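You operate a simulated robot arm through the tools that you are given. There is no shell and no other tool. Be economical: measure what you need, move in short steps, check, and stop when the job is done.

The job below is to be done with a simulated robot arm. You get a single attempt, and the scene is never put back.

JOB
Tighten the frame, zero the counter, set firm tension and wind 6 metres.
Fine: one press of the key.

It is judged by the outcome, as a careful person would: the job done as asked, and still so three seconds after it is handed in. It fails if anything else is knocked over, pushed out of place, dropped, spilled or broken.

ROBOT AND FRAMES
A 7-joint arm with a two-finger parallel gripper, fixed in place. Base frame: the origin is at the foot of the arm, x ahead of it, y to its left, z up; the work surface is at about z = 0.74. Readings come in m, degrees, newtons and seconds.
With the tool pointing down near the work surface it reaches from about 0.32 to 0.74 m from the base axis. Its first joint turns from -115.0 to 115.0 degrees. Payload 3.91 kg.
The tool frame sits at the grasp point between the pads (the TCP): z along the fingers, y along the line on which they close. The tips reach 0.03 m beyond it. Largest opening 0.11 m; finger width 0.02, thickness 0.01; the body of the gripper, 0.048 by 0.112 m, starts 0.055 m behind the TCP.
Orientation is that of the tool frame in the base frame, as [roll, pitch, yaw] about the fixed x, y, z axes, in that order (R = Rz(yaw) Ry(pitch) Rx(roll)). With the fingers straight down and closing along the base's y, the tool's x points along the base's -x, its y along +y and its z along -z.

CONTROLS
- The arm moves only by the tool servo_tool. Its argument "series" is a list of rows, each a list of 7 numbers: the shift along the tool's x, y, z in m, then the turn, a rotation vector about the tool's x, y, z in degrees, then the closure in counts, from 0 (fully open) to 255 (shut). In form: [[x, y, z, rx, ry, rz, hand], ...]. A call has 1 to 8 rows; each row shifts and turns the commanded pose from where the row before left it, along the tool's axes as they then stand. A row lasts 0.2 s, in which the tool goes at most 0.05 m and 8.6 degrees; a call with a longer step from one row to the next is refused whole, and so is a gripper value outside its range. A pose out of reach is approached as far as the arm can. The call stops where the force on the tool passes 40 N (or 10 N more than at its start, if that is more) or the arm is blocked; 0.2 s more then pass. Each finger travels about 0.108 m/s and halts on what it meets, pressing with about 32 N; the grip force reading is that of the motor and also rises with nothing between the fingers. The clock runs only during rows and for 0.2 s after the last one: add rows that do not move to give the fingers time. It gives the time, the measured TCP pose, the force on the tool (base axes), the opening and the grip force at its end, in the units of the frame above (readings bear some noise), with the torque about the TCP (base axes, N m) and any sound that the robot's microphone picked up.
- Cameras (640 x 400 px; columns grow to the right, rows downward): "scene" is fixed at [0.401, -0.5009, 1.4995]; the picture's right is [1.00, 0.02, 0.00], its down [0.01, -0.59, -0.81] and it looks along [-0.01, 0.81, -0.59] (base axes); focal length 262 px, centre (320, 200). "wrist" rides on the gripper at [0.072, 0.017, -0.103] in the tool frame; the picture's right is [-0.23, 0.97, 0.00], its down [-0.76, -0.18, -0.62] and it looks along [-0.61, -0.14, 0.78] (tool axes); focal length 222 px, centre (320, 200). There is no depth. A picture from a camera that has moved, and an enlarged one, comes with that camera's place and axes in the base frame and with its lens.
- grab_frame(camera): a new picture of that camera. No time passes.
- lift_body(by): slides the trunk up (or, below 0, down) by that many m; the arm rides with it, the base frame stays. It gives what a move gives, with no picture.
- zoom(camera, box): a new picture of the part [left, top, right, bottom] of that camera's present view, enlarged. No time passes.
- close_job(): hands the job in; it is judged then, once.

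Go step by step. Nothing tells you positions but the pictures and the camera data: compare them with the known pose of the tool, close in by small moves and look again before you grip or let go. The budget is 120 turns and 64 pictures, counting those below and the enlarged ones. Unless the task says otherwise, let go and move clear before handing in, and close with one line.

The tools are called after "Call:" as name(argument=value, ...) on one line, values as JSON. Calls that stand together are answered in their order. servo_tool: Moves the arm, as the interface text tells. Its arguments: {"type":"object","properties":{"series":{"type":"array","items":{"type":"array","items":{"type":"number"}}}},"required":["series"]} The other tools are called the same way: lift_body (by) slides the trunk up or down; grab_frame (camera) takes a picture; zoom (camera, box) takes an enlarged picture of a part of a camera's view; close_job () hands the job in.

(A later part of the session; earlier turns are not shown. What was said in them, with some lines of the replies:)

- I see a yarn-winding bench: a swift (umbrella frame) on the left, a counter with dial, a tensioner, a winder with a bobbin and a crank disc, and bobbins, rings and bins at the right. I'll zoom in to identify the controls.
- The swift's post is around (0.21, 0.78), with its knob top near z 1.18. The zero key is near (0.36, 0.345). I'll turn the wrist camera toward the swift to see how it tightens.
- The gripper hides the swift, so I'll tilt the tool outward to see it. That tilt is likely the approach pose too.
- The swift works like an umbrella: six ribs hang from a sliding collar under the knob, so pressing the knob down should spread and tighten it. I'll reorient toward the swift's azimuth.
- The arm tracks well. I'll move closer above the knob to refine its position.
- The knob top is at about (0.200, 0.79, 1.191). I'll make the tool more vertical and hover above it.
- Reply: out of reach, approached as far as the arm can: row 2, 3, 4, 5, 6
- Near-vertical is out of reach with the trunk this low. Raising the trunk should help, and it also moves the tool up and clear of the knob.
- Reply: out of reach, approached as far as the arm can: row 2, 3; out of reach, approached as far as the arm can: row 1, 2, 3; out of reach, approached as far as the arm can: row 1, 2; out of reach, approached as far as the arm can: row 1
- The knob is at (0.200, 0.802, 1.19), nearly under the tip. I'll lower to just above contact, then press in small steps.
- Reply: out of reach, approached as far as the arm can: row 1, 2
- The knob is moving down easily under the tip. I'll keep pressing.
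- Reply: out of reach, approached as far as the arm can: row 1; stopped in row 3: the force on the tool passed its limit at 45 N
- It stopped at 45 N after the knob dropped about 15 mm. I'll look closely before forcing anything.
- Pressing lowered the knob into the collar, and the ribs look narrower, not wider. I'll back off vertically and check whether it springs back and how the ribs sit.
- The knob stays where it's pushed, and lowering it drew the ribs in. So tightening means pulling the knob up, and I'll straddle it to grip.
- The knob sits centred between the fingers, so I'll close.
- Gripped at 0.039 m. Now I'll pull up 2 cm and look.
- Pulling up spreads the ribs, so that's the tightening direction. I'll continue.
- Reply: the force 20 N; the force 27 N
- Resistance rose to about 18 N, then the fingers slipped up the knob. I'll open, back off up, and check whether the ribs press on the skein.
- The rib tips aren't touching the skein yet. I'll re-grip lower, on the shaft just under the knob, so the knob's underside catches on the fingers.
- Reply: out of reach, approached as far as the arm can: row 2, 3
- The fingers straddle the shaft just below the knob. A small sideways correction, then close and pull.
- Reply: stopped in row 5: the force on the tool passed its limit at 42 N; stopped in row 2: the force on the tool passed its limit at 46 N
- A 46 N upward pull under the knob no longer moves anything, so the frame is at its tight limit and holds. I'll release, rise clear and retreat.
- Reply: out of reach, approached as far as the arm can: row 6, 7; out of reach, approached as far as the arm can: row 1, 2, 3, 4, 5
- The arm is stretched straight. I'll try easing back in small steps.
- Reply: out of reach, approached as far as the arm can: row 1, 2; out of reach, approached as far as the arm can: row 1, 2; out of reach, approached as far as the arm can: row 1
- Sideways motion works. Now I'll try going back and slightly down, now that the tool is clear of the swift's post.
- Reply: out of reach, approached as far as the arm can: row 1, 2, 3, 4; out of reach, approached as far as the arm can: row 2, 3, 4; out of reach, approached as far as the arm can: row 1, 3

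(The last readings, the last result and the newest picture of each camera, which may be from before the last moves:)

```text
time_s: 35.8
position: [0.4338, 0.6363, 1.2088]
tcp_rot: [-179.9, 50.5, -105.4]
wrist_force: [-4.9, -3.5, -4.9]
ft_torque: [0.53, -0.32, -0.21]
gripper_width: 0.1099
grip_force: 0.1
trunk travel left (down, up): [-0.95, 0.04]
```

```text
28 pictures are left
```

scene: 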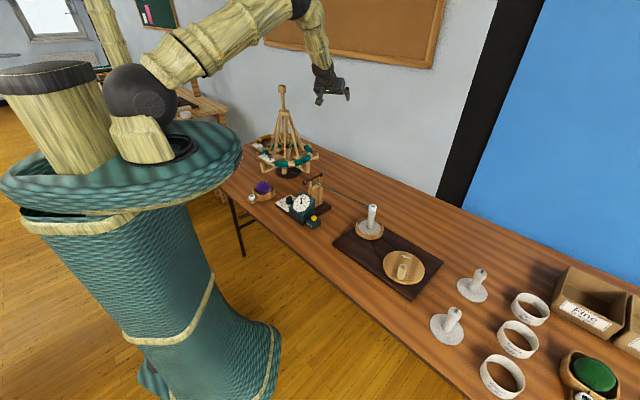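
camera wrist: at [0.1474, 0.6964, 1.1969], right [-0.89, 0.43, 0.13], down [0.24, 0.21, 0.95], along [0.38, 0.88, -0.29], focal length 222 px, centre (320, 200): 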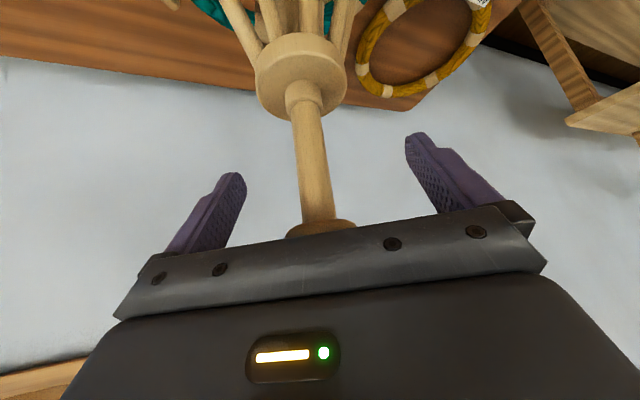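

Unstuck now. I'll move in over the bench, straighten the tool, and lower the trunk.

Call:
servo_tool(series=[[0.0257, 0, -0.0306, 0, 0, 0, 0], [0.0257, 0, -0.0306, 0, 0, 0, 0], [0.0257, 0, -0.0306, 0, 0, 0, 0], [0.0257, 0, -0.0306, 0, 0, 0, 0], [0.0257, 0, -0.0306, 0, 0, 0, 0]])

Call:
servo_tool(series=[[0, 0, 0, 0, 8.3, 0, 0], [0, 0, 0, 0, 8.3, 0, 0], [0, 0, 0, 0, 8.3, 0, 0], [0, 0, 0, 0, 8.3, 0, 0], [0, 0, 0, 0, 8.3, 0, 255], [0, 0, 0, 0, 8.4, 0, 255], [0, 0, 0, 0, 0, 0, 255]])

Call:
lift_body(by=-0.25)

Call:
grab_frame(camera="wrist")

```text
time_s: 37.0
position: [0.3772, 0.4432, 1.2034]
tcp_rot: [180.0, 50.0, -105.2]
wrist_force: [0.7, -0.1, 0.3]
ft_torque: [-0.01, 0.02, 0.02]
gripper_width: 0.1099
grip_force: 0.1
trunk travel left (down, up): [-0.95, 0.04]
```

```text
time_s: 38.6
position: [0.3774, 0.4441, 1.2043]
tcp_rot: [-179.9, 0.0, -105.2]
wrist_force: [-0.6, -0.5, 0.0]
ft_torque: [0.01, -0.05, -0.02]
gripper_width: 0.0
grip_force: 32.6
trunk travel left (down, up): [-0.95, 0.04]
```

```text
time_s: 41.2
position: [0.3768, 0.4455, 0.9534]
tcp_rot: [180.0, 0.2, -105.2]
wrist_force: [0.3, 0.3, 0.2]
ft_torque: [-0.02, 0.0, -0.03]
gripper_width: 0.0
grip_force: 32.1
trunk travel left (down, up): [-0.7, 0.29]
```

```text
27 pictures are left
camera wrist: at [0.3405, 0.3797, 1.0572], right [-0.88, 0.47, 0.0], down [0.37, 0.69, 0.62], along [0.3, 0.55, -0.78], focal length 222 px, centre (320, 200)
```

wrist: 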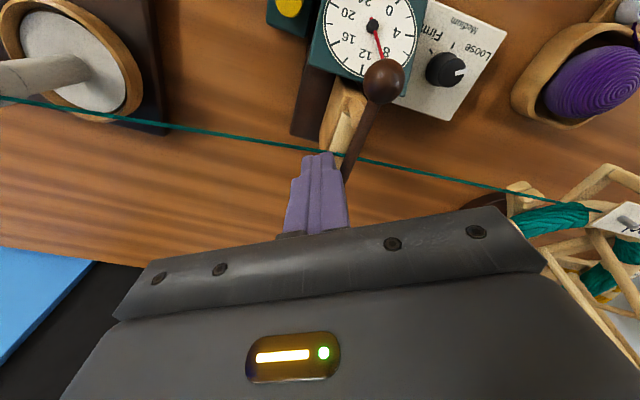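

I can see the dial, Zero key and tension knob. The key top is at about (0.361, 0.355, 0.781) and the tension knob at (0.249, 0.467, 0.81). I'll zoom in on the tension scale.

Call:
zoom(camera="wrist", box=[390, 0, 510, 120])

```text
3.33 times, centred on (450, 60) of wrist
camera zoom: at [0.3405, 0.3797, 1.0572], right [-0.88, 0.47, 0.0], down [0.37, 0.69, 0.62], along [0.3, 0.55, -0.78], focal length 740 px, centre (-113, 667)
```

zoom: 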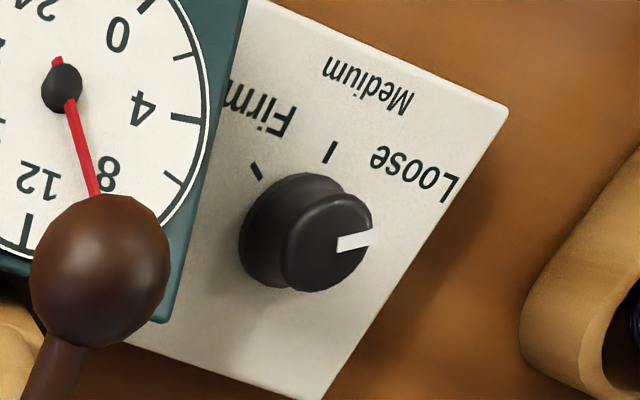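

I'll press Zero first. I'm turning the gripper so its body stays clear of the dial, moving above the key, and then looking.

Call:
servo_tool(series=[[0, 0, 0, 0, 0, -8.5, 255], [0, 0, 0, 0, 0, -8.5, 255], [0, 0, 0, 0, 0, -8.5, 255], [0, 0, 0, 0, 0, -8.5, 255], [0, 0, 0, 0, 0, -8.5, 255], [0, 0, 0, 0, 0, -8.5, 255], [0.032, 0.033, 0, 0, 0, 0, 255], [0.032, 0.033, 0, 0, 0, 0, 255]])

Call:
servo_tool(series=[[0, 0, 0.03, 0, 0, 0, 255], [0, 0, 0.03, 0, 0, 0, 255]])

Call:
grab_frame(camera="wrist")

```text
time_s: 43.0
position: [0.3606, 0.3526, 0.9512]
tcp_rot: [-179.9, 0.2, -54.2]
wrist_force: [0.6, 0.2, 0.3]
ft_torque: [0.0, 0.0, -0.01]
gripper_width: 0.0
grip_force: 32.5
trunk travel left (down, up): [-0.7, 0.29]
```

```text
time_s: 43.6
position: [0.3608, 0.355, 0.8936]
tcp_rot: [-179.9, 0.0, -54.2]
wrist_force: [0.1, 0.1, -1.3]
ft_torque: [0.03, 0.0, -0.02]
gripper_width: 0.0
grip_force: 31.6
trunk travel left (down, up): [-0.7, 0.29]
```

```text
25 pictures are left
camera wrist: at [0.389, 0.2862, 0.9958], right [-0.92, -0.39, 0.0], down [-0.3, 0.72, 0.62], along [-0.24, 0.58, -0.78], focal length 222 px, centre (320, 200)
```

wrist: 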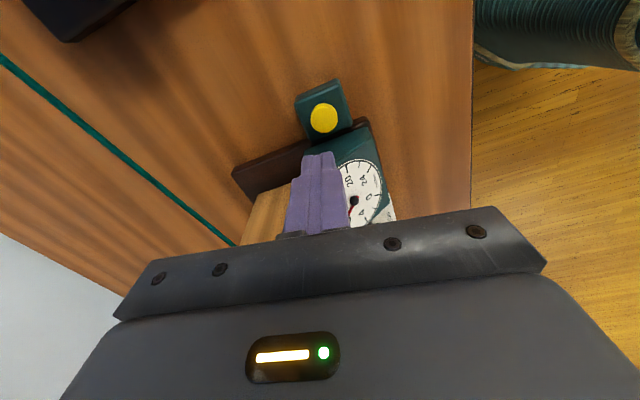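

The key lines up at about (0.359, 0.352). I'm descending for the single press.

Call:
servo_tool(series=[[0.0016, 0.003, 0.03, 0, 0, 0, 255], [0, 0, 0.035, 0, 0, 0, 255]])

Call:
servo_tool(series=[[0, 0, 0.006, 0, 0, 0, 255], [0, 0, 0.005, 0, 0, 0, 255], [0, 0, 0.004, 0, 0, 0, 255], [0, 0, 0.003, 0, 0, 0, 255]])

Call:
zoom(camera="scene", box=[270, 180, 340, 240])

```text
time_s: 44.2
position: [0.3601, 0.3513, 0.826]
tcp_rot: [179.9, -0.1, -54.1]
wrist_force: [-0.5, 0.3, 0.7]
ft_torque: [-0.02, 0.0, 0.03]
gripper_width: 0.0001
grip_force: 31.8
trunk travel left (down, up): [-0.7, 0.29]
```

```text
time_s: 45.2
position: [0.3591, 0.3511, 0.8103]
tcp_rot: [-179.8, 0.0, -54.1]
wrist_force: [0.5, 0.2, 0.5]
ft_torque: [0.01, -0.01, 0.01]
gripper_width: 0.0
grip_force: 32.0
trunk travel left (down, up): [-0.7, 0.29]
heard: click
```

```text
6.67 times, centred on (305, 210) of scene
camera zoom: at [0.401, -0.5009, 1.4995], right [1.0, 0.02, 0.0], down [0.01, -0.59, -0.81], along [-0.01, 0.81, -0.59], focal length 1743 px, centre (420, 133)
```

zoom: 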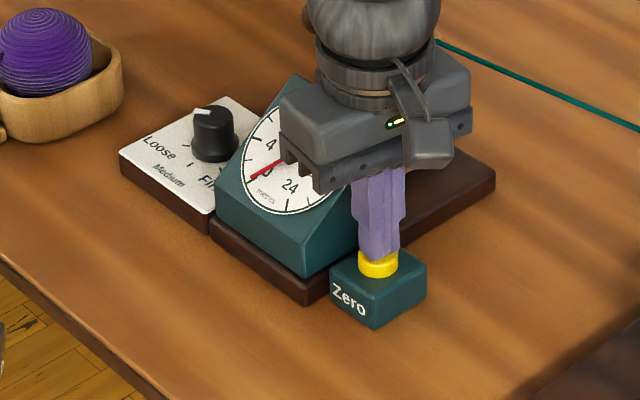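

One click was heard and the needle went to 0. I'll rise straight up, pass above the guide lever (ball at z≈0.92), and look at the tension knob.

Call:
servo_tool(series=[[0, 0, -0.04, 0, 0, 0, 255], [0, 0, -0.05, 0, 0, 0, 255], [0, 0, -0.05, 0, 0, 0, 255], [0, 0, -0.05, 0, 0, 0, 255], [-0.0485, 0.0032, 0, 0, 0, 0, 255], [-0.0485, 0.0032, 0, 0, 0, 0, 255], [-0.0485, 0.0032, 0, 0, 0, 0, 255], [-0.0485, 0.0032, 0, 0, 0, 0, 255]])

Call:
zoom(camera="wrist", box=[240, 0, 400, 150])

```text
time_s: 47.0
position: [0.2349, 0.5029, 1.0004]
tcp_rot: [179.9, -0.2, -54.2]
wrist_force: [1.2, -0.8, -0.4]
ft_torque: [0.0, 0.01, -0.01]
gripper_width: 0.0002
grip_force: 31.8
trunk travel left (down, up): [-0.7, 0.29]
```

```text
2.67 times, centred on (320, 75) of wrist
camera zoom: at [0.2627, 0.434, 1.1033], right [-0.92, -0.39, 0.0], down [-0.3, 0.72, 0.62], along [-0.24, 0.57, -0.78], focal length 592 px, centre (320, 533)
```

zoom: 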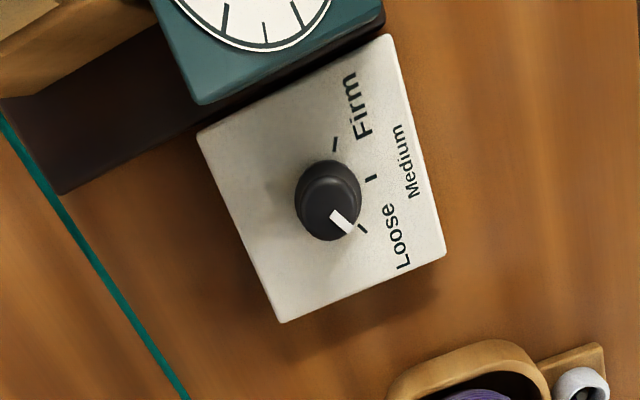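

The pointer is at Loose. Firm is 120° counter-clockwise from above. The knob is at about (0.242, 0.477, 0.80). I'll pre-rotate the wrist so the 120° turn keeps the camera away from the lever, then centre above the knob.

Call:
servo_tool(series=[[0, 0, 0, 0, 0, 8.5, 255], [0, 0, 0, 0, 0, 8.5, 255], [0, 0, 0, 0, 0, 8.5, 255], [0, 0, 0, 0, 0, 8.5, 255], [0, 0, 0, 0, 0, 8.5, 255], [0, 0, 0, 0, 0, 8.5, 255], [0, 0, 0, 0, 0, 8.5, 255], [0, 0, 0, 0, 0, 8.5, 255]])

Call:
servo_tool(series=[[0, 0, 0, 0, 0, 8.5, 110], [0, 0, 0, 0, 0, 8.5, 110], [0, 0, 0, 0, 0, 8.5, 110], [0, 0, 0, 0, 0, 8.5, 110], [0, 0, 0, 0, 0, 8.5, 110], [0, 0, 0, 0, 0, 8.5, 110], [0, 0, 0, 0, 0, 8.5, 110], [-0.0093, -0.0253, 0, 0, 0, 3.5, 110]])

Call:
servo_tool(series=[[0, 0, 0.04, 0, 0, 0, 110], [0, 0, 0.04, 0, 0, 0, 110]])

Call:
grab_frame(camera="wrist")

```text
time_s: 48.8
position: [0.2353, 0.5004, 1.0005]
tcp_rot: [-180.0, 0.0, -122.3]
wrist_force: [0.5, 0.1, -0.2]
ft_torque: [0.0, -0.01, 0.0]
gripper_width: 0.0004
grip_force: 32.5
trunk travel left (down, up): [-0.7, 0.29]
```

```text
time_s: 50.6
position: [0.242, 0.476, 1.0017]
tcp_rot: [179.9, -0.1, 174.6]
wrist_force: [-0.2, -1.0, 0.7]
ft_torque: [0.0, -0.01, 0.01]
gripper_width: 0.0625
grip_force: 0.0
trunk travel left (down, up): [-0.7, 0.29]
```

```text
time_s: 51.2
position: [0.2427, 0.4753, 0.9212]
tcp_rot: [-180.0, 0.0, 174.8]
wrist_force: [0.5, -0.1, 0.4]
ft_torque: [-0.01, 0.0, -0.02]
gripper_width: 0.0624
grip_force: 0.2
trunk travel left (down, up): [-0.7, 0.29]
```

```text
22 pictures are left
camera wrist: at [0.1716, 0.4996, 1.0236], right [0.32, 0.95, 0.0], down [0.74, -0.25, 0.62], along [0.59, -0.2, -0.78], focal length 222 px, centre (320, 200)
```

wrist: 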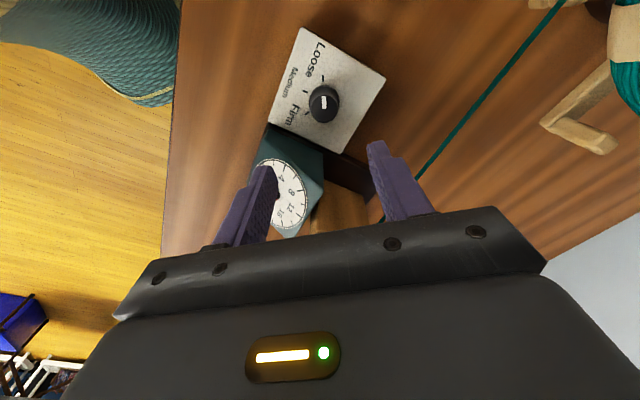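

The refined knob position is about (0.236, 0.483). I'll shift and lower part way, then check.

Call:
servo_tool(series=[[0.0072, 0.0069, 0.03, 0, 0, 0, 110], [0, 0, 0.04, 0, 0, 0, 110]])

Call:
zoom(camera="wrist", box=[220, 70, 420, 220])

Call:
zoom(camera="scene", box=[260, 165, 330, 230])

```text
time_s: 51.8
position: [0.2351, 0.4826, 0.8505]
tcp_rot: [180.0, 0.1, 174.9]
wrist_force: [0.1, 0.5, 0.2]
ft_torque: [0.0, 0.01, 0.01]
gripper_width: 0.0626
grip_force: 0.1
trunk travel left (down, up): [-0.7, 0.29]
```

```text
2.67 times, centred on (320, 145) of wrist
camera zoom: at [0.1648, 0.5063, 0.9532], right [0.31, 0.95, 0.0], down [0.74, -0.25, 0.62], along [0.59, -0.2, -0.78], focal length 592 px, centre (320, 347)
```

zoom: 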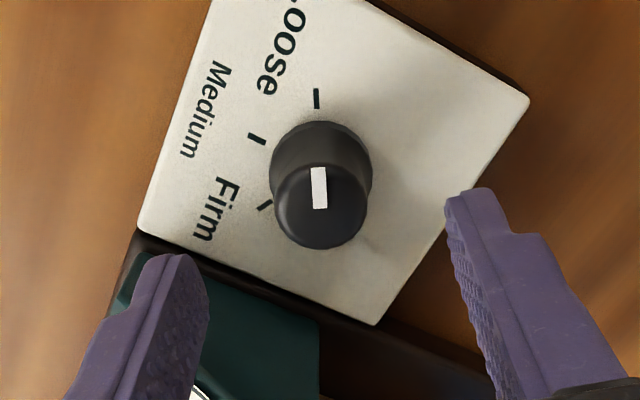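

```text
6.15 times, centred on (295, 198) of scene
camera zoom: at [0.401, -0.5009, 1.4995], right [1.0, 0.02, 0.0], down [0.01, -0.59, -0.81], along [-0.01, 0.81, -0.59], focal length 1609 px, centre (474, 215)
```

zoom: 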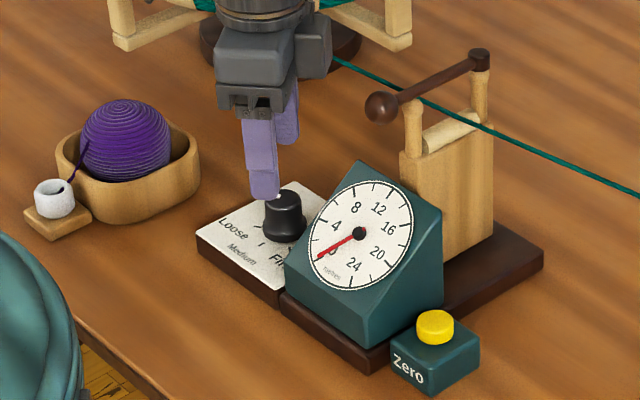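

The needle reads 0, and the knob (top about 0.787) is centred between the fingers. I'm descending so the tips sit just above the plate.

Call:
servo_tool(series=[[-0.0034, -0.0008, 0.03, 0, 0, 0, 110], [0, 0, 0.0225, 0, 0, 0, 110], [0, 0, 0, 0, 0, 0, 150], [0, 0, 0, 0, 0, 0, 180], [0, 0, 0, 0, 0, 0, 210], [0, 0, 0, 0, 0, 0, 240]])

```text
time_s: 53.2
position: [0.2395, 0.4824, 0.7981]
tcp_rot: [179.9, 0.1, 174.8]
wrist_force: [1.2, 4.7, -0.8]
ft_torque: [0.26, -0.42, 0.01]
gripper_width: 0.0324
grip_force: 44.6
trunk travel left (down, up): [-0.7, 0.29]
```

Gripped at 0.032 m. I'll turn 60° counter-clockwise first and check.

Call:
servo_tool(series=[[0, 0.001, 0, 0, 0, -8.5, 240], [0, 0, 0, 0, 0, -8.5, 240], [0, 0, 0, 0, 0, -8.5, 240], [0, 0, 0, 0, 0, -8.5, 240], [0, 0, 0, 0, 0, -8.5, 240], [0, 0, 0, 0, 0, -8.5, 240], [0, 0, 0, 0, 0, -8.5, 240]])

Call:
zoom(camera="wrist", box=[220, 70, 420, 220])

```text
time_s: 54.8
position: [0.2403, 0.4841, 0.7977]
tcp_rot: [180.0, 0.1, -125.4]
wrist_force: [-8.3, -0.3, -0.7]
ft_torque: [0.16, 0.31, -0.05]
gripper_width: 0.0323
grip_force: 45.4
trunk travel left (down, up): [-0.7, 0.29]
```

```text
2.67 times, centred on (320, 145) of wrist
camera zoom: at [0.183, 0.4341, 0.9013], right [-0.66, 0.75, 0.0], down [0.59, 0.52, 0.62], along [0.47, 0.41, -0.78], focal length 592 px, centre (320, 347)
```

zoom: 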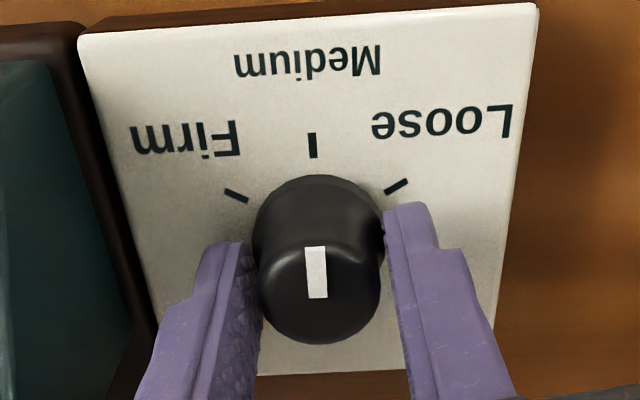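

It's exactly at Medium now. Another 60° will reach Firm.

Call:
servo_tool(series=[[0, 0.001, 0, 0, 0, -8.57, 240], [0, 0, 0, 0, 0, -8.57, 240], [0, 0, 0, 0, 0, -8.57, 240], [0, 0, 0, 0, 0, -8.57, 240], [0, 0, 0, 0, 0, -8.57, 240], [0, 0, 0, 0, 0, -8.57, 240], [0, 0, 0, 0, 0, -8.57, 240]])

Call:
zoom(camera="wrist", box=[220, 70, 420, 220])

```text
time_s: 56.4
position: [0.2379, 0.4831, 0.7982]
tcp_rot: [-180.0, 0.1, -65.5]
wrist_force: [-13.2, -5.0, -2.3]
ft_torque: [-0.11, 0.64, 0.02]
gripper_width: 0.0324
grip_force: 45.4
trunk travel left (down, up): [-0.7, 0.29]
```

```text
2.67 times, centred on (320, 145) of wrist
camera zoom: at [0.2523, 0.4104, 0.9014], right [-0.98, -0.2, 0.0], down [-0.15, 0.77, 0.62], along [-0.12, 0.61, -0.78], focal length 592 px, centre (320, 347)
```

zoom: 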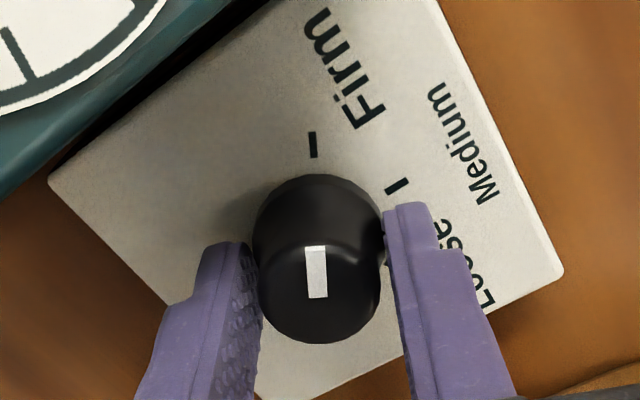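

The pointer is on Firm. I'll release and rise.

Call:
servo_tool(series=[[0, 0, 0, 0, 0, 0, 110], [0, 0, 0, 0, 0, 0, 110], [0, 0, -0.05, 0, 0, 0, 110], [0, 0, -0.05, 0, 0, 0, 110], [0, 0, -0.05, 0, 0, 0, 110], [0, 0, -0.05, 0, 0, 0, 110]])

Call:
zoom(camera="wrist", box=[240, 0, 400, 150])

```text
time_s: 57.8
position: [0.2416, 0.4824, 0.9991]
tcp_rot: [-179.8, 0.1, -65.8]
wrist_force: [0.3, 0.0, -0.6]
ft_torque: [0.01, -0.01, -0.01]
gripper_width: 0.0626
grip_force: 0.1
trunk travel left (down, up): [-0.7, 0.29]
```

```text
2.67 times, centred on (320, 75) of wrist
camera zoom: at [0.2532, 0.4096, 1.1016], right [-0.98, -0.19, 0.0], down [-0.15, 0.77, 0.62], along [-0.12, 0.61, -0.78], focal length 592 px, centre (320, 533)
```

zoom: 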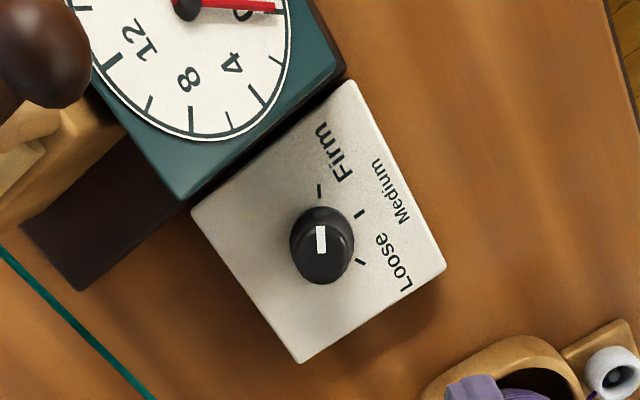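

Tension is on Firm and the counter is at 0. Next is the winder crank: disc centre about (0.685, 0.105), peg about (0.664, 0.059), and the arrow means counter-clockwise. I'll re-orient and fly over at z≈1.0.

Call:
servo_tool(series=[[0, 0, 0, 0, 0, 8.5, 110], [0, 0, 0, 0, 0, 8.5, 110], [0, 0, 0, 0, 0, 8.5, 110], [0, 0, 0, 0, 0, 8.5, 110], [0, 0, 0, 0, 0, 8.5, 110], [0, 0, 0, 0, 0, 8.5, 110], [0, 0, 0, 0, 0, 8.5, 110], [0, 0, 0, 0, 0, 8.5, 110]])

Call:
servo_tool(series=[[0, 0, 0, 0, 0, 8.5, 110], [0, 0, 0, 0, 0, 8.5, 110], [0, 0, 0, 0, 0, 8.5, 110], [0, 0, 0, 0, 0, 8.5, 110], [0, 0, 0, 0, 0, 8.5, 110], [0, 0, 0, 0, 0, 3.7, 110]])

Call:
servo_tool(series=[[-0.0359, -0.0295, 0, 0, 0, 0, 110], [-0.0359, -0.0295, 0, 0, 0, 0, 110], [-0.0359, -0.0295, 0, 0, 0, 0, 110], [-0.0359, -0.0295, 0, 0, 0, 0, 110], [-0.0359, -0.0295, 0, 0, 0, 0, 110], [-0.0359, -0.0295, 0, 0, 0, 0, 110], [-0.0359, -0.0295, 0, 0, 0, 0, 110]])

Call:
servo_tool(series=[[-0.0359, -0.0295, 0, 0, 0, 0, 110], [-0.0359, -0.0295, 0, 0, 0, 0, 110], [-0.0359, -0.0295, 0, 0, 0, 0, 110], [-0.0359, -0.0295, 0, 0, 0, 0, 110], [-0.0359, -0.0295, 0, 0, 0, 0, 110]])

Call:
grab_frame(camera="wrist")

```text
time_s: 59.6
position: [0.239, 0.4845, 0.9979]
tcp_rot: [-179.9, 0.1, -133.8]
wrist_force: [0.0, 0.4, -0.4]
ft_torque: [-0.02, -0.01, 0.0]
gripper_width: 0.0626
grip_force: 0.1
trunk travel left (down, up): [-0.7, 0.29]
```

```text
time_s: 61.0
position: [0.2401, 0.4828, 0.9985]
tcp_rot: [179.9, 0.0, 180.0]
wrist_force: [-0.4, 0.5, 0.2]
ft_torque: [-0.01, 0.0, 0.0]
gripper_width: 0.0628
grip_force: 0.1
trunk travel left (down, up): [-0.7, 0.29]
```

```text
time_s: 62.6
position: [0.4922, 0.277, 0.9993]
tcp_rot: [179.7, 0.1, -179.7]
wrist_force: [1.2, -0.4, 0.2]
ft_torque: [-0.01, 0.0, -0.01]
gripper_width: 0.0626
grip_force: 0.1
trunk travel left (down, up): [-0.7, 0.29]
```

```text
time_s: 63.8
position: [0.6728, 0.1305, 0.9982]
tcp_rot: [-180.0, 0.0, -179.9]
wrist_force: [-0.9, -0.5, -0.5]
ft_torque: [0.01, 0.0, -0.02]
gripper_width: 0.0626
grip_force: 0.0
trunk travel left (down, up): [-0.7, 0.29]
```

```text
16 pictures are left
camera wrist: at [0.5991, 0.1466, 1.1024], right [0.23, 0.97, 0.0], down [0.76, -0.18, 0.62], along [0.61, -0.14, -0.78], focal length 222 px, centre (320, 200)
```

wrist: 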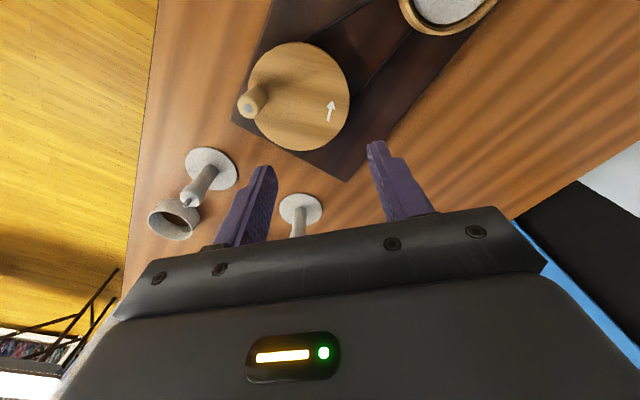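

Disc centre is about (0.672, 0.103), r≈0.054, with the peg at about (0.654, 0.052) and its top near z 0.84. I'll lower the trunk a bit for reach margin and move above the peg.

Call:
lift_body(by=-0.1)

Call:
servo_tool(series=[[0.0095, -0.039, 0, 0, 0, 0, 110], [0.0095, -0.0395, 0, 0, 0, 0, 110], [0, 0, 0, 0, 0, 0, 110]])

Call:
zoom(camera="wrist", box=[200, 20, 440, 220])

```text
time_s: 65.1
position: [0.6702, 0.13, 0.9]
tcp_rot: [-180.0, 0.1, -179.9]
wrist_force: [0.2, 0.5, 0.0]
ft_torque: [0.02, -0.03, -0.01]
gripper_width: 0.0628
grip_force: 0.0
trunk travel left (down, up): [-0.6, 0.39]
```

```text
time_s: 65.9
position: [0.6533, 0.0524, 0.9]
tcp_rot: [-179.9, 0.0, -179.9]
wrist_force: [-0.9, -0.6, 0.1]
ft_torque: [-0.01, -0.03, 0.0]
gripper_width: 0.0623
grip_force: 0.1
trunk travel left (down, up): [-0.6, 0.39]
```

```text
2.00 times, centred on (320, 120) of wrist
camera zoom: at [0.5795, 0.0684, 1.003], right [0.22, 0.97, 0.0], down [0.76, -0.18, 0.62], along [0.61, -0.14, -0.78], focal length 444 px, centre (320, 360)
```

zoom: 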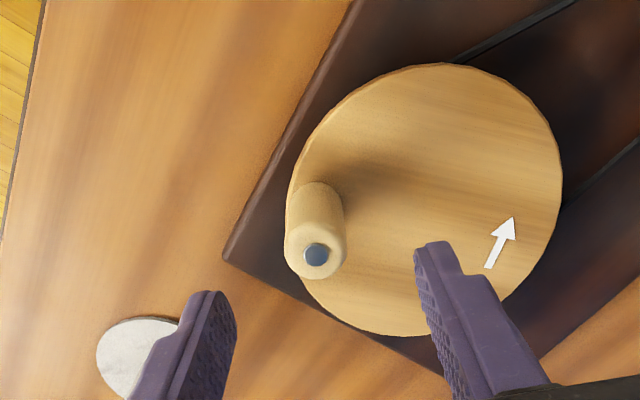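

The peg is at (0.656, 0.050) and the disc centre at about (0.668, 0.103). I'm descending and gripping the peg.

Call:
servo_tool(series=[[-0.003, -0.0025, 0.04, 0, 0, 0, 110], [0, 0, 0.04, 0, 0, 0, 110], [0, 0, 0, 0, 0, 0, 150], [0, 0, 0, 0, 0, 0, 180], [0, 0, 0, 0, 0, 0, 210], [0, 0, 0, 0, 0, 0, 240]])

```text
time_s: 67.3
position: [0.655, 0.0491, 0.819]
tcp_rot: [180.0, 0.1, -179.9]
wrist_force: [-0.3, -1.2, -2.9]
ft_torque: [-0.85, -0.39, -0.01]
gripper_width: 0.0253
grip_force: 44.8
trunk travel left (down, up): [-0.6, 0.39]
```

Gripped at 0.025 m. I'll try a 60° counter-clockwise arc first.

Call:
servo_tool(series=[[-0.0144, -0.0015, 0, 0, 0, 0, 240], [-0.0143, 0.0023, 0, 0, 0, 0, 240], [-0.0132, 0.0059, 0, 0, 0, 0, 240], [-0.0113, 0.0091, 0, 0, 0, 0, 240], [0, 0, 0, 0, 0, 0, 240]])

```text
time_s: 68.3
position: [0.7083, 0.0529, 0.82]
tcp_rot: [-179.5, 0.5, 179.7]
wrist_force: [5.8, -9.7, -7.6]
ft_torque: [0.85, -0.54, 0.02]
gripper_width: 0.0254
grip_force: 45.4
trunk travel left (down, up): [-0.6, 0.39]
stopped in row 4: the force on the tool passed its limit at 42 N (the readings are from after the stop); the commanded pose is now the measured one
```

The forces show the centre is nearer (0.678, 0.101) with r≈0.057. I'm continuing with the corrected arc.

Call:
servo_tool(series=[[-0.0114, 0.0094, 0, 0, 0, 0, 240], [-0.0086, 0.0121, 0, 0, 0, 0, 240], [-0.0052, 0.0139, 0, 0, 0, 0, 240], [0, 0, 0, 0, 0, 0, 240]])

```text
time_s: 69.3
position: [0.7333, 0.0935, 0.8186]
tcp_rot: [-179.6, 0.3, 179.8]
wrist_force: [0.8, -0.2, -12.4]
ft_torque: [1.53, -0.5, -0.02]
gripper_width: 0.0252
grip_force: 44.4
trunk travel left (down, up): [-0.6, 0.39]
```

The circle fit gives centre (0.678, 0.0994) and r 0.0554. Next arc.

Call:
servo_tool(series=[[0.0013, 0.0192, 0.001, 0, 0, 0, 240], [0.0078, 0.0176, 0, 0, 0, 0, 240], [0.0133, 0.0139, 0, 0, 0, 0, 240], [0.0173, 0.0085, 0, 0, 0, 0, 240], [0, 0, 0, 0, 0, 0, 240]])

Call:
zoom(camera="scene", box=[280, 185, 440, 285])

```text
time_s: 70.5
position: [0.6935, 0.152, 0.8181]
tcp_rot: [-179.7, 0.6, 179.7]
wrist_force: [1.8, 1.7, 2.4]
ft_torque: [1.29, 0.07, -0.02]
gripper_width: 0.0253
grip_force: 44.9
trunk travel left (down, up): [-0.6, 0.39]
```

```text
4.00 times, centred on (360, 235) of scene
camera zoom: at [0.401, -0.5009, 1.4995], right [1.0, 0.02, 0.0], down [0.01, -0.59, -0.81], along [-0.01, 0.81, -0.59], focal length 1046 px, centre (160, 60)
```

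zoom: 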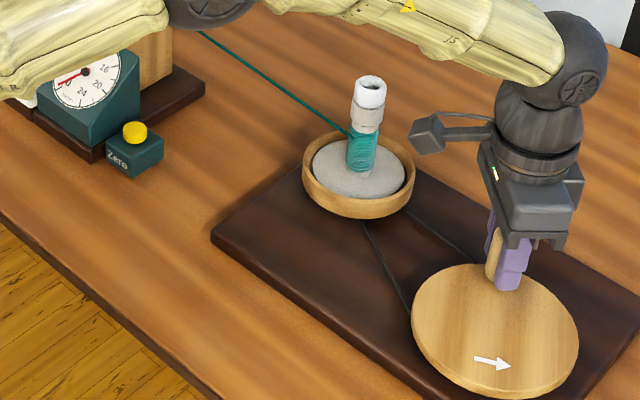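

The bobbin is winding and the needle is advancing slowly. I'll increase to 30° per row.

Call:
servo_tool(series=[[0.0287, 0.0006, 0, 0, 0, 0, 240], [0.0251, -0.0139, 0, 0, 0, 0, 240], [0.0148, -0.0246, 0, 0, 0, 0, 240], [0.0006, -0.0287, 0, 0, 0, 0, 240], [-0.0139, -0.0251, 0, 0, 0, 0, 240], [-0.0246, -0.0148, 0, 0, 0, 0, 240]])

```text
time_s: 71.9
position: [0.6611, 0.0476, 0.8191]
tcp_rot: [-179.7, 0.6, 179.9]
wrist_force: [1.3, 4.9, 1.2]
ft_torque: [1.25, -0.11, 0.03]
gripper_width: 0.0255
grip_force: 44.7
trunk travel left (down, up): [-0.6, 0.39]
```

Call:
zoom(camera="scene", box=[280, 185, 330, 225])

```text
10.00 times, centred on (305, 205) of scene
camera zoom: at [0.401, -0.5009, 1.4995], right [1.0, 0.02, 0.0], down [0.01, -0.59, -0.81], along [-0.01, 0.81, -0.59], focal length 2615 px, centre (470, 150)
```

zoom: 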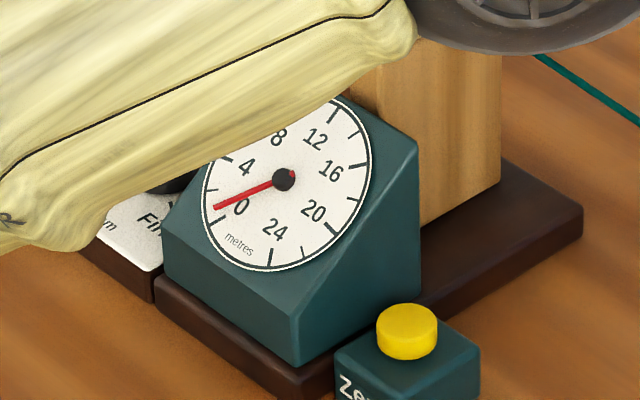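

About 1 m per turn. I'll wind two more turns.

Call:
servo_tool(series=[[-0.0287, -0.0006, 0, 0, 0, 0, 240], [-0.0251, 0.0139, 0, 0, 0, 0, 240], [-0.0148, 0.0246, 0, 0, 0, 0, 240], [-0.0006, 0.0287, 0, 0, 0, 0, 240], [0.0139, 0.0251, 0, 0, 0, 0, 240], [0.0246, 0.0148, 0, 0, 0, 0, 240], [0.0287, 0.0006, 0, 0, 0, 0, 240], [0.0251, -0.0139, 0, 0, 0, 0, 240]])

```text
time_s: 73.7
position: [0.6368, 0.1363, 0.8185]
tcp_rot: [-179.5, 0.5, 179.6]
wrist_force: [-7.5, 5.5, 8.8]
ft_torque: [1.02, 0.73, 0.03]
gripper_width: 0.0252
grip_force: 45.5
trunk travel left (down, up): [-0.6, 0.39]
```

Call:
servo_tool(series=[[0.0148, -0.0246, 0, 0, 0, 0, 240], [0.0006, -0.0287, 0, 0, 0, 0, 240], [-0.0139, -0.0251, 0, 0, 0, 0, 240], [-0.0246, -0.0148, 0, 0, 0, 0, 240], [-0.0287, -0.0006, 0, 0, 0, 0, 240], [-0.0251, 0.0139, 0, 0, 0, 0, 240], [-0.0148, 0.0246, 0, 0, 0, 0, 240], [-0.0006, 0.0287, 0, 0, 0, 0, 240]])

Call:
servo_tool(series=[[0.0139, 0.0251, 0, 0, 0, 0, 240], [0.0246, 0.0148, 0, 0, 0, 0, 240], [0.0287, 0.0006, 0, 0, 0, 0, 240], [0.0251, -0.0139, 0, 0, 0, 0, 240], [0.0148, -0.0246, 0, 0, 0, 0, 240], [0.0006, -0.0287, 0, 0, 0, 0, 240], [-0.0139, -0.0251, 0, 0, 0, 0, 240], [-0.0246, -0.0148, 0, 0, 0, 0, 240]])

Call:
zoom(camera="scene", box=[280, 185, 330, 225])

```text
time_s: 75.5
position: [0.7308, 0.113, 0.8199]
tcp_rot: [-179.6, 0.5, 179.9]
wrist_force: [-7.5, -0.7, -4.6]
ft_torque: [1.24, -0.93, -0.01]
gripper_width: 0.0249
grip_force: 44.8
trunk travel left (down, up): [-0.6, 0.39]
```

```text
time_s: 77.3
position: [0.6642, 0.0459, 0.8192]
tcp_rot: [-179.7, 0.7, 179.9]
wrist_force: [0.5, 2.9, -4.7]
ft_torque: [1.49, -0.17, 0.01]
gripper_width: 0.0249
grip_force: 45.6
trunk travel left (down, up): [-0.6, 0.39]
```

```text
10.00 times, centred on (305, 205) of scene
camera zoom: at [0.401, -0.5009, 1.4995], right [1.0, 0.02, 0.0], down [0.01, -0.59, -0.81], along [-0.01, 0.81, -0.59], focal length 2615 px, centre (470, 150)
```

zoom: 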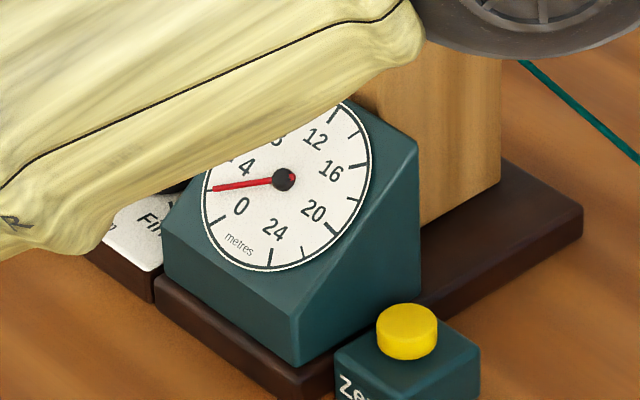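

After three turns it reads about 2 m, so roughly 0.67 m per turn and about nine turns in all. I'll wind two more turns.

Call:
servo_tool(series=[[-0.0287, -0.0006, 0, 0, 0, 0, 240], [-0.0251, 0.0139, 0, 0, 0, 0, 240], [-0.0148, 0.0246, 0, 0, 0, 0, 240], [-0.0006, 0.0287, 0, 0, 0, 0, 240], [0.0139, 0.0251, 0, 0, 0, 0, 240], [0.0246, 0.0148, 0, 0, 0, 0, 240], [0.0287, 0.0006, 0, 0, 0, 0, 240], [0.0251, -0.0139, 0, 0, 0, 0, 240]])

Call:
servo_tool(series=[[0.0148, -0.0246, 0, 0, 0, 0, 240], [0.0006, -0.0287, 0, 0, 0, 0, 240], [-0.0139, -0.0251, 0, 0, 0, 0, 240], [-0.0246, -0.0148, 0, 0, 0, 0, 240], [-0.0287, -0.0006, 0, 0, 0, 0, 240], [-0.0251, 0.0139, 0, 0, 0, 0, 240], [-0.0148, 0.0246, 0, 0, 0, 0, 240], [-0.0006, 0.0287, 0, 0, 0, 0, 240]])

Call:
servo_tool(series=[[0.0139, 0.0251, 0, 0, 0, 0, 240], [0.0246, 0.0148, 0, 0, 0, 0, 240], [0.0287, 0.0006, 0, 0, 0, 0, 240], [0.0251, -0.0139, 0, 0, 0, 0, 240], [0.0148, -0.0246, 0, 0, 0, 0, 240], [0.0006, -0.0287, 0, 0, 0, 0, 240], [-0.0139, -0.0251, 0, 0, 0, 0, 240], [-0.0246, -0.0148, 0, 0, 0, 0, 240]])

Call:
zoom(camera="scene", box=[280, 185, 330, 225])

```text
time_s: 79.1
position: [0.6389, 0.1382, 0.82]
tcp_rot: [-179.7, 0.5, 179.8]
wrist_force: [-6.6, 6.2, 5.3]
ft_torque: [1.72, 0.29, 0.01]
gripper_width: 0.025
grip_force: 44.4
trunk travel left (down, up): [-0.6, 0.39]
```

```text
time_s: 80.9
position: [0.7309, 0.1117, 0.8195]
tcp_rot: [-179.6, 0.4, 179.8]
wrist_force: [-12.4, -1.1, -2.8]
ft_torque: [1.28, -0.02, -0.04]
gripper_width: 0.025
grip_force: 45.0
trunk travel left (down, up): [-0.6, 0.39]
```

```text
time_s: 82.7
position: [0.6632, 0.0449, 0.8198]
tcp_rot: [-179.8, 0.7, 179.9]
wrist_force: [0.1, 2.9, -9.1]
ft_torque: [1.45, -0.33, 0.0]
gripper_width: 0.0248
grip_force: 45.2
trunk travel left (down, up): [-0.6, 0.39]
```

```text
10.00 times, centred on (305, 205) of scene
camera zoom: at [0.401, -0.5009, 1.4995], right [1.0, 0.02, 0.0], down [0.01, -0.59, -0.81], along [-0.01, 0.81, -0.59], focal length 2615 px, centre (470, 150)
```

zoom: 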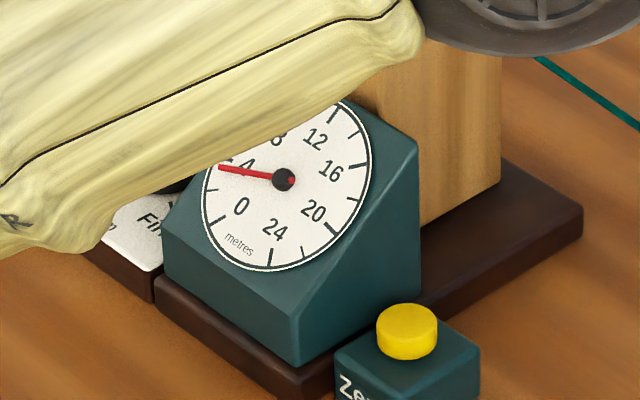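

Five turns read about 3.4 m, matching 0.67 m per turn. Three more turns, then a precise check.

Call:
servo_tool(series=[[-0.0287, -0.0006, 0, 0, 0, 0, 240], [-0.0251, 0.0139, 0, 0, 0, 0, 240], [-0.0148, 0.0246, 0, 0, 0, 0, 240], [-0.0006, 0.0287, 0, 0, 0, 0, 240], [0.0139, 0.0251, 0, 0, 0, 0, 240], [0.0246, 0.0148, 0, 0, 0, 0, 240], [0.0287, 0.0006, 0, 0, 0, 0, 240], [0.0251, -0.0139, 0, 0, 0, 0, 240]])

Call:
servo_tool(series=[[0.0148, -0.0246, 0, 0, 0, 0, 240], [0.0006, -0.0287, 0, 0, 0, 0, 240], [-0.0139, -0.0251, 0, 0, 0, 0, 240], [-0.0246, -0.0148, 0, 0, 0, 0, 240], [-0.0287, -0.0006, 0, 0, 0, 0, 240], [-0.0251, 0.0139, 0, 0, 0, 0, 240], [-0.0148, 0.0246, 0, 0, 0, 0, 240], [-0.0006, 0.0287, 0, 0, 0, 0, 240]])

Call:
servo_tool(series=[[0.0139, 0.0251, 0, 0, 0, 0, 240], [0.0246, 0.0148, 0, 0, 0, 0, 240], [0.0287, 0.0006, 0, 0, 0, 0, 240], [0.0251, -0.0139, 0, 0, 0, 0, 240], [0.0148, -0.0246, 0, 0, 0, 0, 240], [0.0006, -0.0287, 0, 0, 0, 0, 240], [-0.0139, -0.0251, 0, 0, 0, 0, 240], [-0.0246, -0.0148, 0, 0, 0, 0, 240]])

Call:
servo_tool(series=[[-0.0287, -0.0006, 0, 0, 0, 0, 240], [-0.0251, 0.0139, 0, 0, 0, 0, 240], [-0.0148, 0.0246, 0, 0, 0, 0, 240], [-0.0006, 0.0287, 0, 0, 0, 0, 240], [0.0139, 0.0251, 0, 0, 0, 0, 240], [0.0246, 0.0148, 0, 0, 0, 0, 240]])

Call:
servo_tool(series=[[0.0287, 0.0006, 0, 0, 0, 0, 240], [0.0251, -0.0139, 0, 0, 0, 0, 240], [0.0148, -0.0246, 0, 0, 0, 0, 240], [0.0006, -0.0287, 0, 0, 0, 0, 240], [-0.0139, -0.0251, 0, 0, 0, 0, 240], [-0.0246, -0.0148, 0, 0, 0, 0, 240]])

Call:
zoom(camera="scene", box=[280, 185, 330, 225])

```text
time_s: 84.5
position: [0.6391, 0.139, 0.819]
tcp_rot: [-179.6, 0.5, 179.8]
wrist_force: [-4.5, 3.3, 11.2]
ft_torque: [1.71, 0.15, 0.0]
gripper_width: 0.025
grip_force: 45.6
trunk travel left (down, up): [-0.6, 0.39]
```

```text
time_s: 86.3
position: [0.73, 0.1117, 0.8204]
tcp_rot: [-179.7, 0.5, 179.8]
wrist_force: [-12.7, -2.0, -0.1]
ft_torque: [1.09, -0.26, -0.01]
gripper_width: 0.0251
grip_force: 44.8
trunk travel left (down, up): [-0.6, 0.39]
```

```text
time_s: 88.1
position: [0.6639, 0.0457, 0.8202]
tcp_rot: [-179.8, 0.7, 179.9]
wrist_force: [1.4, 5.6, 2.5]
ft_torque: [1.38, -0.21, 0.0]
gripper_width: 0.0249
grip_force: 45.1
trunk travel left (down, up): [-0.6, 0.39]
```

```text
time_s: 89.5
position: [0.6926, 0.1523, 0.8196]
tcp_rot: [-179.7, 0.7, 179.7]
wrist_force: [1.0, 1.1, 5.5]
ft_torque: [1.01, -0.17, -0.03]
gripper_width: 0.025
grip_force: 44.9
trunk travel left (down, up): [-0.6, 0.39]
```

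```text
time_s: 90.9
position: [0.6628, 0.0455, 0.8197]
tcp_rot: [-179.7, 0.6, 180.0]
wrist_force: [1.1, 3.0, 3.3]
ft_torque: [1.42, -0.22, 0.01]
gripper_width: 0.0251
grip_force: 45.3
trunk travel left (down, up): [-0.6, 0.39]
```

```text
10.00 times, centred on (305, 205) of scene
camera zoom: at [0.401, -0.5009, 1.4995], right [1.0, 0.02, 0.0], down [0.01, -0.59, -0.81], along [-0.01, 0.81, -0.59], focal length 2615 px, centre (470, 150)
```

zoom: 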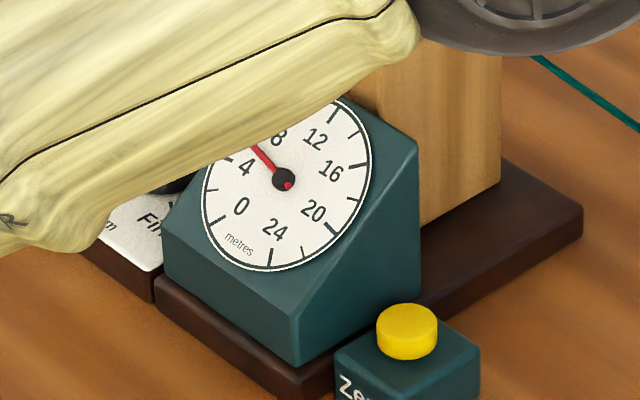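

The needle is close to 6 m now. I'll release the peg and move the arm aside to read the dial accurately.

Call:
servo_tool(series=[[0, 0, 0, 0, 0, 0, 110], [0, 0, 0, 0, 0, 0, 110], [0, 0, -0.045, 0, 0, 0, 110], [0, 0, -0.045, 0, 0, 0, 110], [0, 0, -0.045, 0, 0, 0, 110], [0, 0, -0.045, 0, 0, 0, 110]])

Call:
servo_tool(series=[[0.01, -0.045, 0, 0, 0, 0, 110], [0.01, -0.045, 0, 0, 0, 0, 110], [0.01, -0.045, 0, 0, 0, 0, 110], [0.01, -0.045, 0, 0, 0, 0, 110], [0.01, -0.045, 0, 0, 0, 0, 110], [0.01, -0.045, 0, 0, 0, 0, 110]])

Call:
zoom(camera="scene", box=[285, 185, 325, 225])

```text
time_s: 92.3
position: [0.66, 0.0469, 0.9993]
tcp_rot: [-179.6, 0.5, 179.8]
wrist_force: [1.0, -0.6, -0.2]
ft_torque: [0.01, 0.03, 0.01]
gripper_width: 0.0625
grip_force: 0.0
trunk travel left (down, up): [-0.6, 0.39]
```

```text
time_s: 93.7
position: [0.6003, -0.2229, 1.001]
tcp_rot: [-179.8, 0.6, 179.8]
wrist_force: [0.2, -0.2, 0.0]
ft_torque: [0.03, -0.01, -0.02]
gripper_width: 0.0626
grip_force: 0.1
trunk travel left (down, up): [-0.6, 0.39]
```

```text
10.00 times, centred on (305, 205) of scene
camera zoom: at [0.401, -0.5009, 1.4995], right [1.0, 0.02, 0.0], down [0.01, -0.59, -0.81], along [-0.01, 0.81, -0.59], focal length 2615 px, centre (470, 150)
```

zoom: 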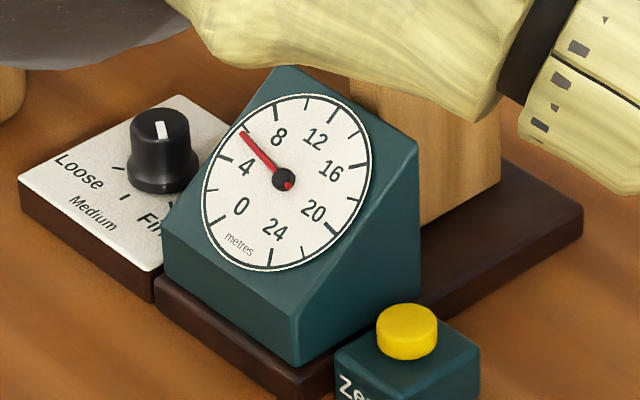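

Call:
zoom(camera="scene", box=[296, 191, 312, 207])

```text
16.00 times, centred on (304, 199) of scene
camera zoom: at [0.401, -0.5009, 1.4995], right [1.0, 0.02, 0.0], down [0.01, -0.59, -0.81], along [-0.01, 0.81, -0.59], focal length 4184 px, centre (576, 216)
```

zoom: 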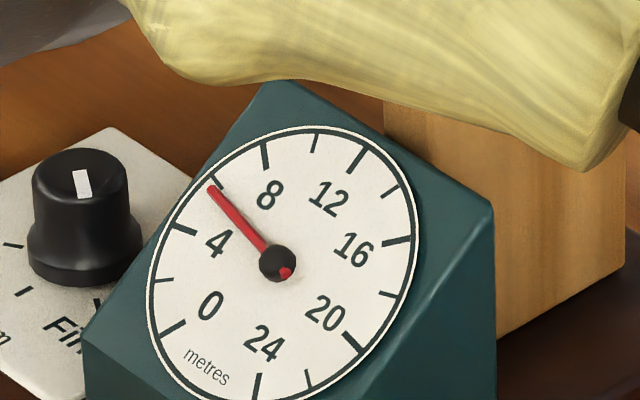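

The needle reads about 5.77 m, just short of the 6 tick, so about 100° more of crank is needed. I'll go back to the peg the way I came.

Call:
servo_tool(series=[[-0.01, 0.045, 0, 0, 0, 0, 110], [-0.01, 0.045, 0, 0, 0, 0, 110], [-0.01, 0.045, 0, 0, 0, 0, 110], [-0.01, 0.045, 0, 0, 0, 0, 110], [-0.01, 0.045, 0, 0, 0, 0, 110], [-0.01, 0.045, 0, 0, 0, 0, 110]])

Call:
zoom(camera="wrist", box=[200, 20, 440, 220])

```text
time_s: 95.1
position: [0.6607, 0.0471, 0.999]
tcp_rot: [-179.6, 0.5, 179.8]
wrist_force: [-1.0, 0.1, 0.1]
ft_torque: [-0.02, 0.01, -0.01]
gripper_width: 0.0625
grip_force: 0.1
trunk travel left (down, up): [-0.6, 0.39]
```

```text
2.00 times, centred on (320, 120) of wrist
camera zoom: at [0.5874, 0.0653, 1.1014], right [0.23, 0.97, 0.0], down [0.76, -0.18, 0.63], along [0.61, -0.15, -0.78], focal length 444 px, centre (320, 360)
```

zoom: 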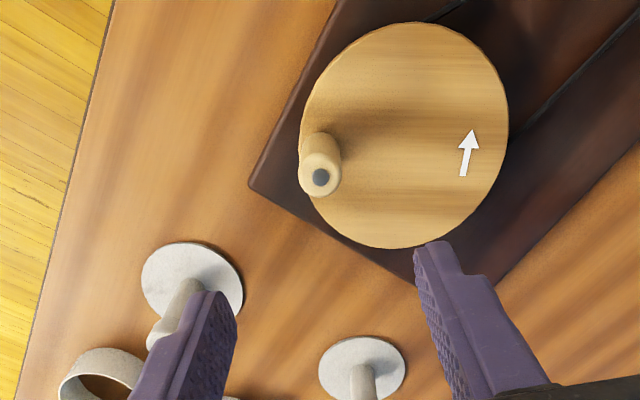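

The peg is where expected. I'm descending, gripping and turning about 95° more.

Call:
servo_tool(series=[[-0.001, -0.001, 0.045, 0, 0, 0, 110], [0, 0, 0.045, 0, 0, 0, 110], [0, 0, 0.045, 0, 0, 0, 110], [0, 0, 0.045, 0, 0, 0, 110], [0, 0, 0, 0, 0, 0, 160], [0, 0, 0, 0, 0, 0, 190], [0, 0, 0, 0, 0, 0, 220], [0, 0, 0, 0, 0, 0, 240]])

Call:
servo_tool(series=[[-0.0239, -0.0015, 0, 0, 0, 0, 240], [-0.0223, 0.0088, 0, 0, 0, 0, 240], [-0.0165, 0.0174, 0, 0, 0, 0, 240], [-0.0069, 0.018, 0, 0, 0, 0, 240], [0, 0, 0, 0, 0, 0, 240]])

```text
time_s: 96.9
position: [0.6638, 0.0462, 0.8188]
tcp_rot: [-179.7, 0.6, 179.8]
wrist_force: [1.5, 8.3, -3.7]
ft_torque: [1.69, -0.36, -0.01]
gripper_width: 0.025
grip_force: 44.7
trunk travel left (down, up): [-0.6, 0.39]
```

```text
time_s: 98.1
position: [0.7312, 0.0867, 0.8184]
tcp_rot: [-179.6, 0.1, 179.8]
wrist_force: [-28.2, 5.7, -11.8]
ft_torque: [1.46, 0.89, 0.01]
gripper_width: 0.0251
grip_force: 44.9
trunk travel left (down, up): [-0.6, 0.39]
```

Relieve the side load, release, rise, and move aside to read the dial.

Call:
servo_tool(series=[[0.002, 0, 0, 0, 0, 0, 240], [0, 0, 0, 0, 0, 0, 110], [0, 0, 0, 0, 0, 0, 110], [0, 0, -0.045, 0, 0, 0, 110], [0, 0, -0.045, 0, 0, 0, 110], [0, 0, -0.045, 0, 0, 0, 110], [0, 0, -0.045, 0, 0, 0, 110]])

Call:
servo_tool(series=[[0.018, -0.045, 0, 0, 0, 0, 110], [0.018, -0.045, 0, 0, 0, 0, 110], [0.018, -0.045, 0, 0, 0, 0, 110], [0.018, -0.045, 0, 0, 0, 0, 110], [0.018, -0.045, 0, 0, 0, 0, 110], [0.018, -0.045, 0, 0, 0, 0, 110], [0.018, -0.045, 0, 0, 0, 0, 110]])

Call:
zoom(camera="scene", box=[296, 191, 312, 207])

```text
time_s: 99.7
position: [0.7303, 0.0886, 0.9997]
tcp_rot: [-179.6, 0.5, 179.8]
wrist_force: [0.1, 0.6, 0.8]
ft_torque: [0.01, 0.0, -0.03]
gripper_width: 0.0626
grip_force: 0.2
trunk travel left (down, up): [-0.6, 0.39]
```

```text
time_s: 101.3
position: [0.6028, -0.2273, 0.9993]
tcp_rot: [-179.7, 0.6, 179.7]
wrist_force: [-0.6, 0.0, 0.3]
ft_torque: [0.01, 0.03, 0.01]
gripper_width: 0.0625
grip_force: 0.2
trunk travel left (down, up): [-0.6, 0.39]
```

```text
16.00 times, centred on (304, 199) of scene
camera zoom: at [0.401, -0.5009, 1.4995], right [1.0, 0.02, 0.0], down [0.01, -0.59, -0.81], along [-0.01, 0.81, -0.59], focal length 4184 px, centre (576, 216)
```

zoom: 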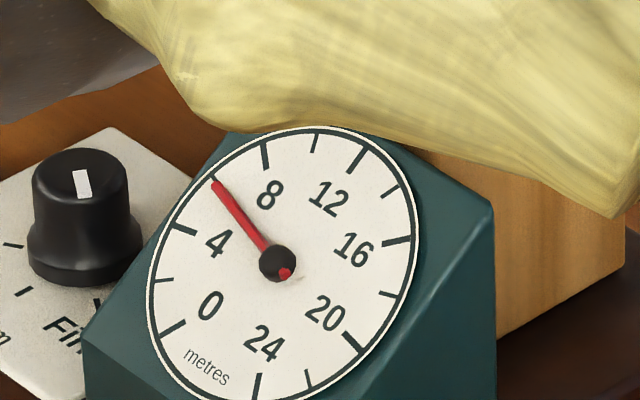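

The needle now lies right on the 6 tick. A last overall check of the scene.

Call:
grab_frame(camera="scene")

Call:
zoom(camera="scene", box=[245, 80, 325, 180])

```text
5 pictures are left
```

scene: 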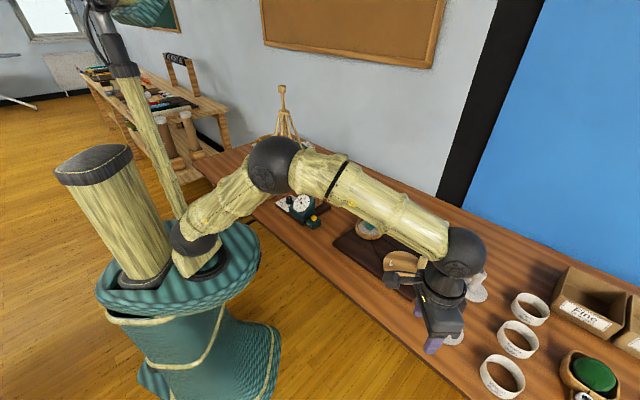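

```text
4.00 times, centred on (285, 130) of scene
camera zoom: at [0.401, -0.5009, 1.4995], right [1.0, 0.02, 0.0], down [0.01, -0.59, -0.81], along [-0.01, 0.81, -0.59], focal length 1046 px, centre (460, 480)
```

zoom: 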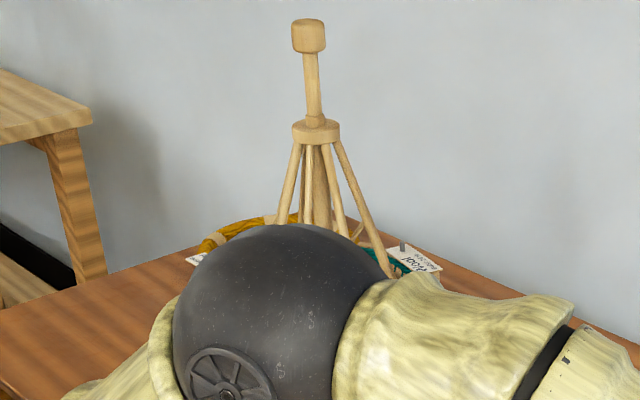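

The frame is still spread with its knob up, the tension knob is on Firm, the counter reads 6 m, and the arm is clear of everything. I'm handing in.

Call:
close_job()

```text
The job is handed in.
```

The job is handed in: the frame is tightened, the counter was zeroed with one press, tension is set to Firm, and the needle sits on the 6 metre mark.
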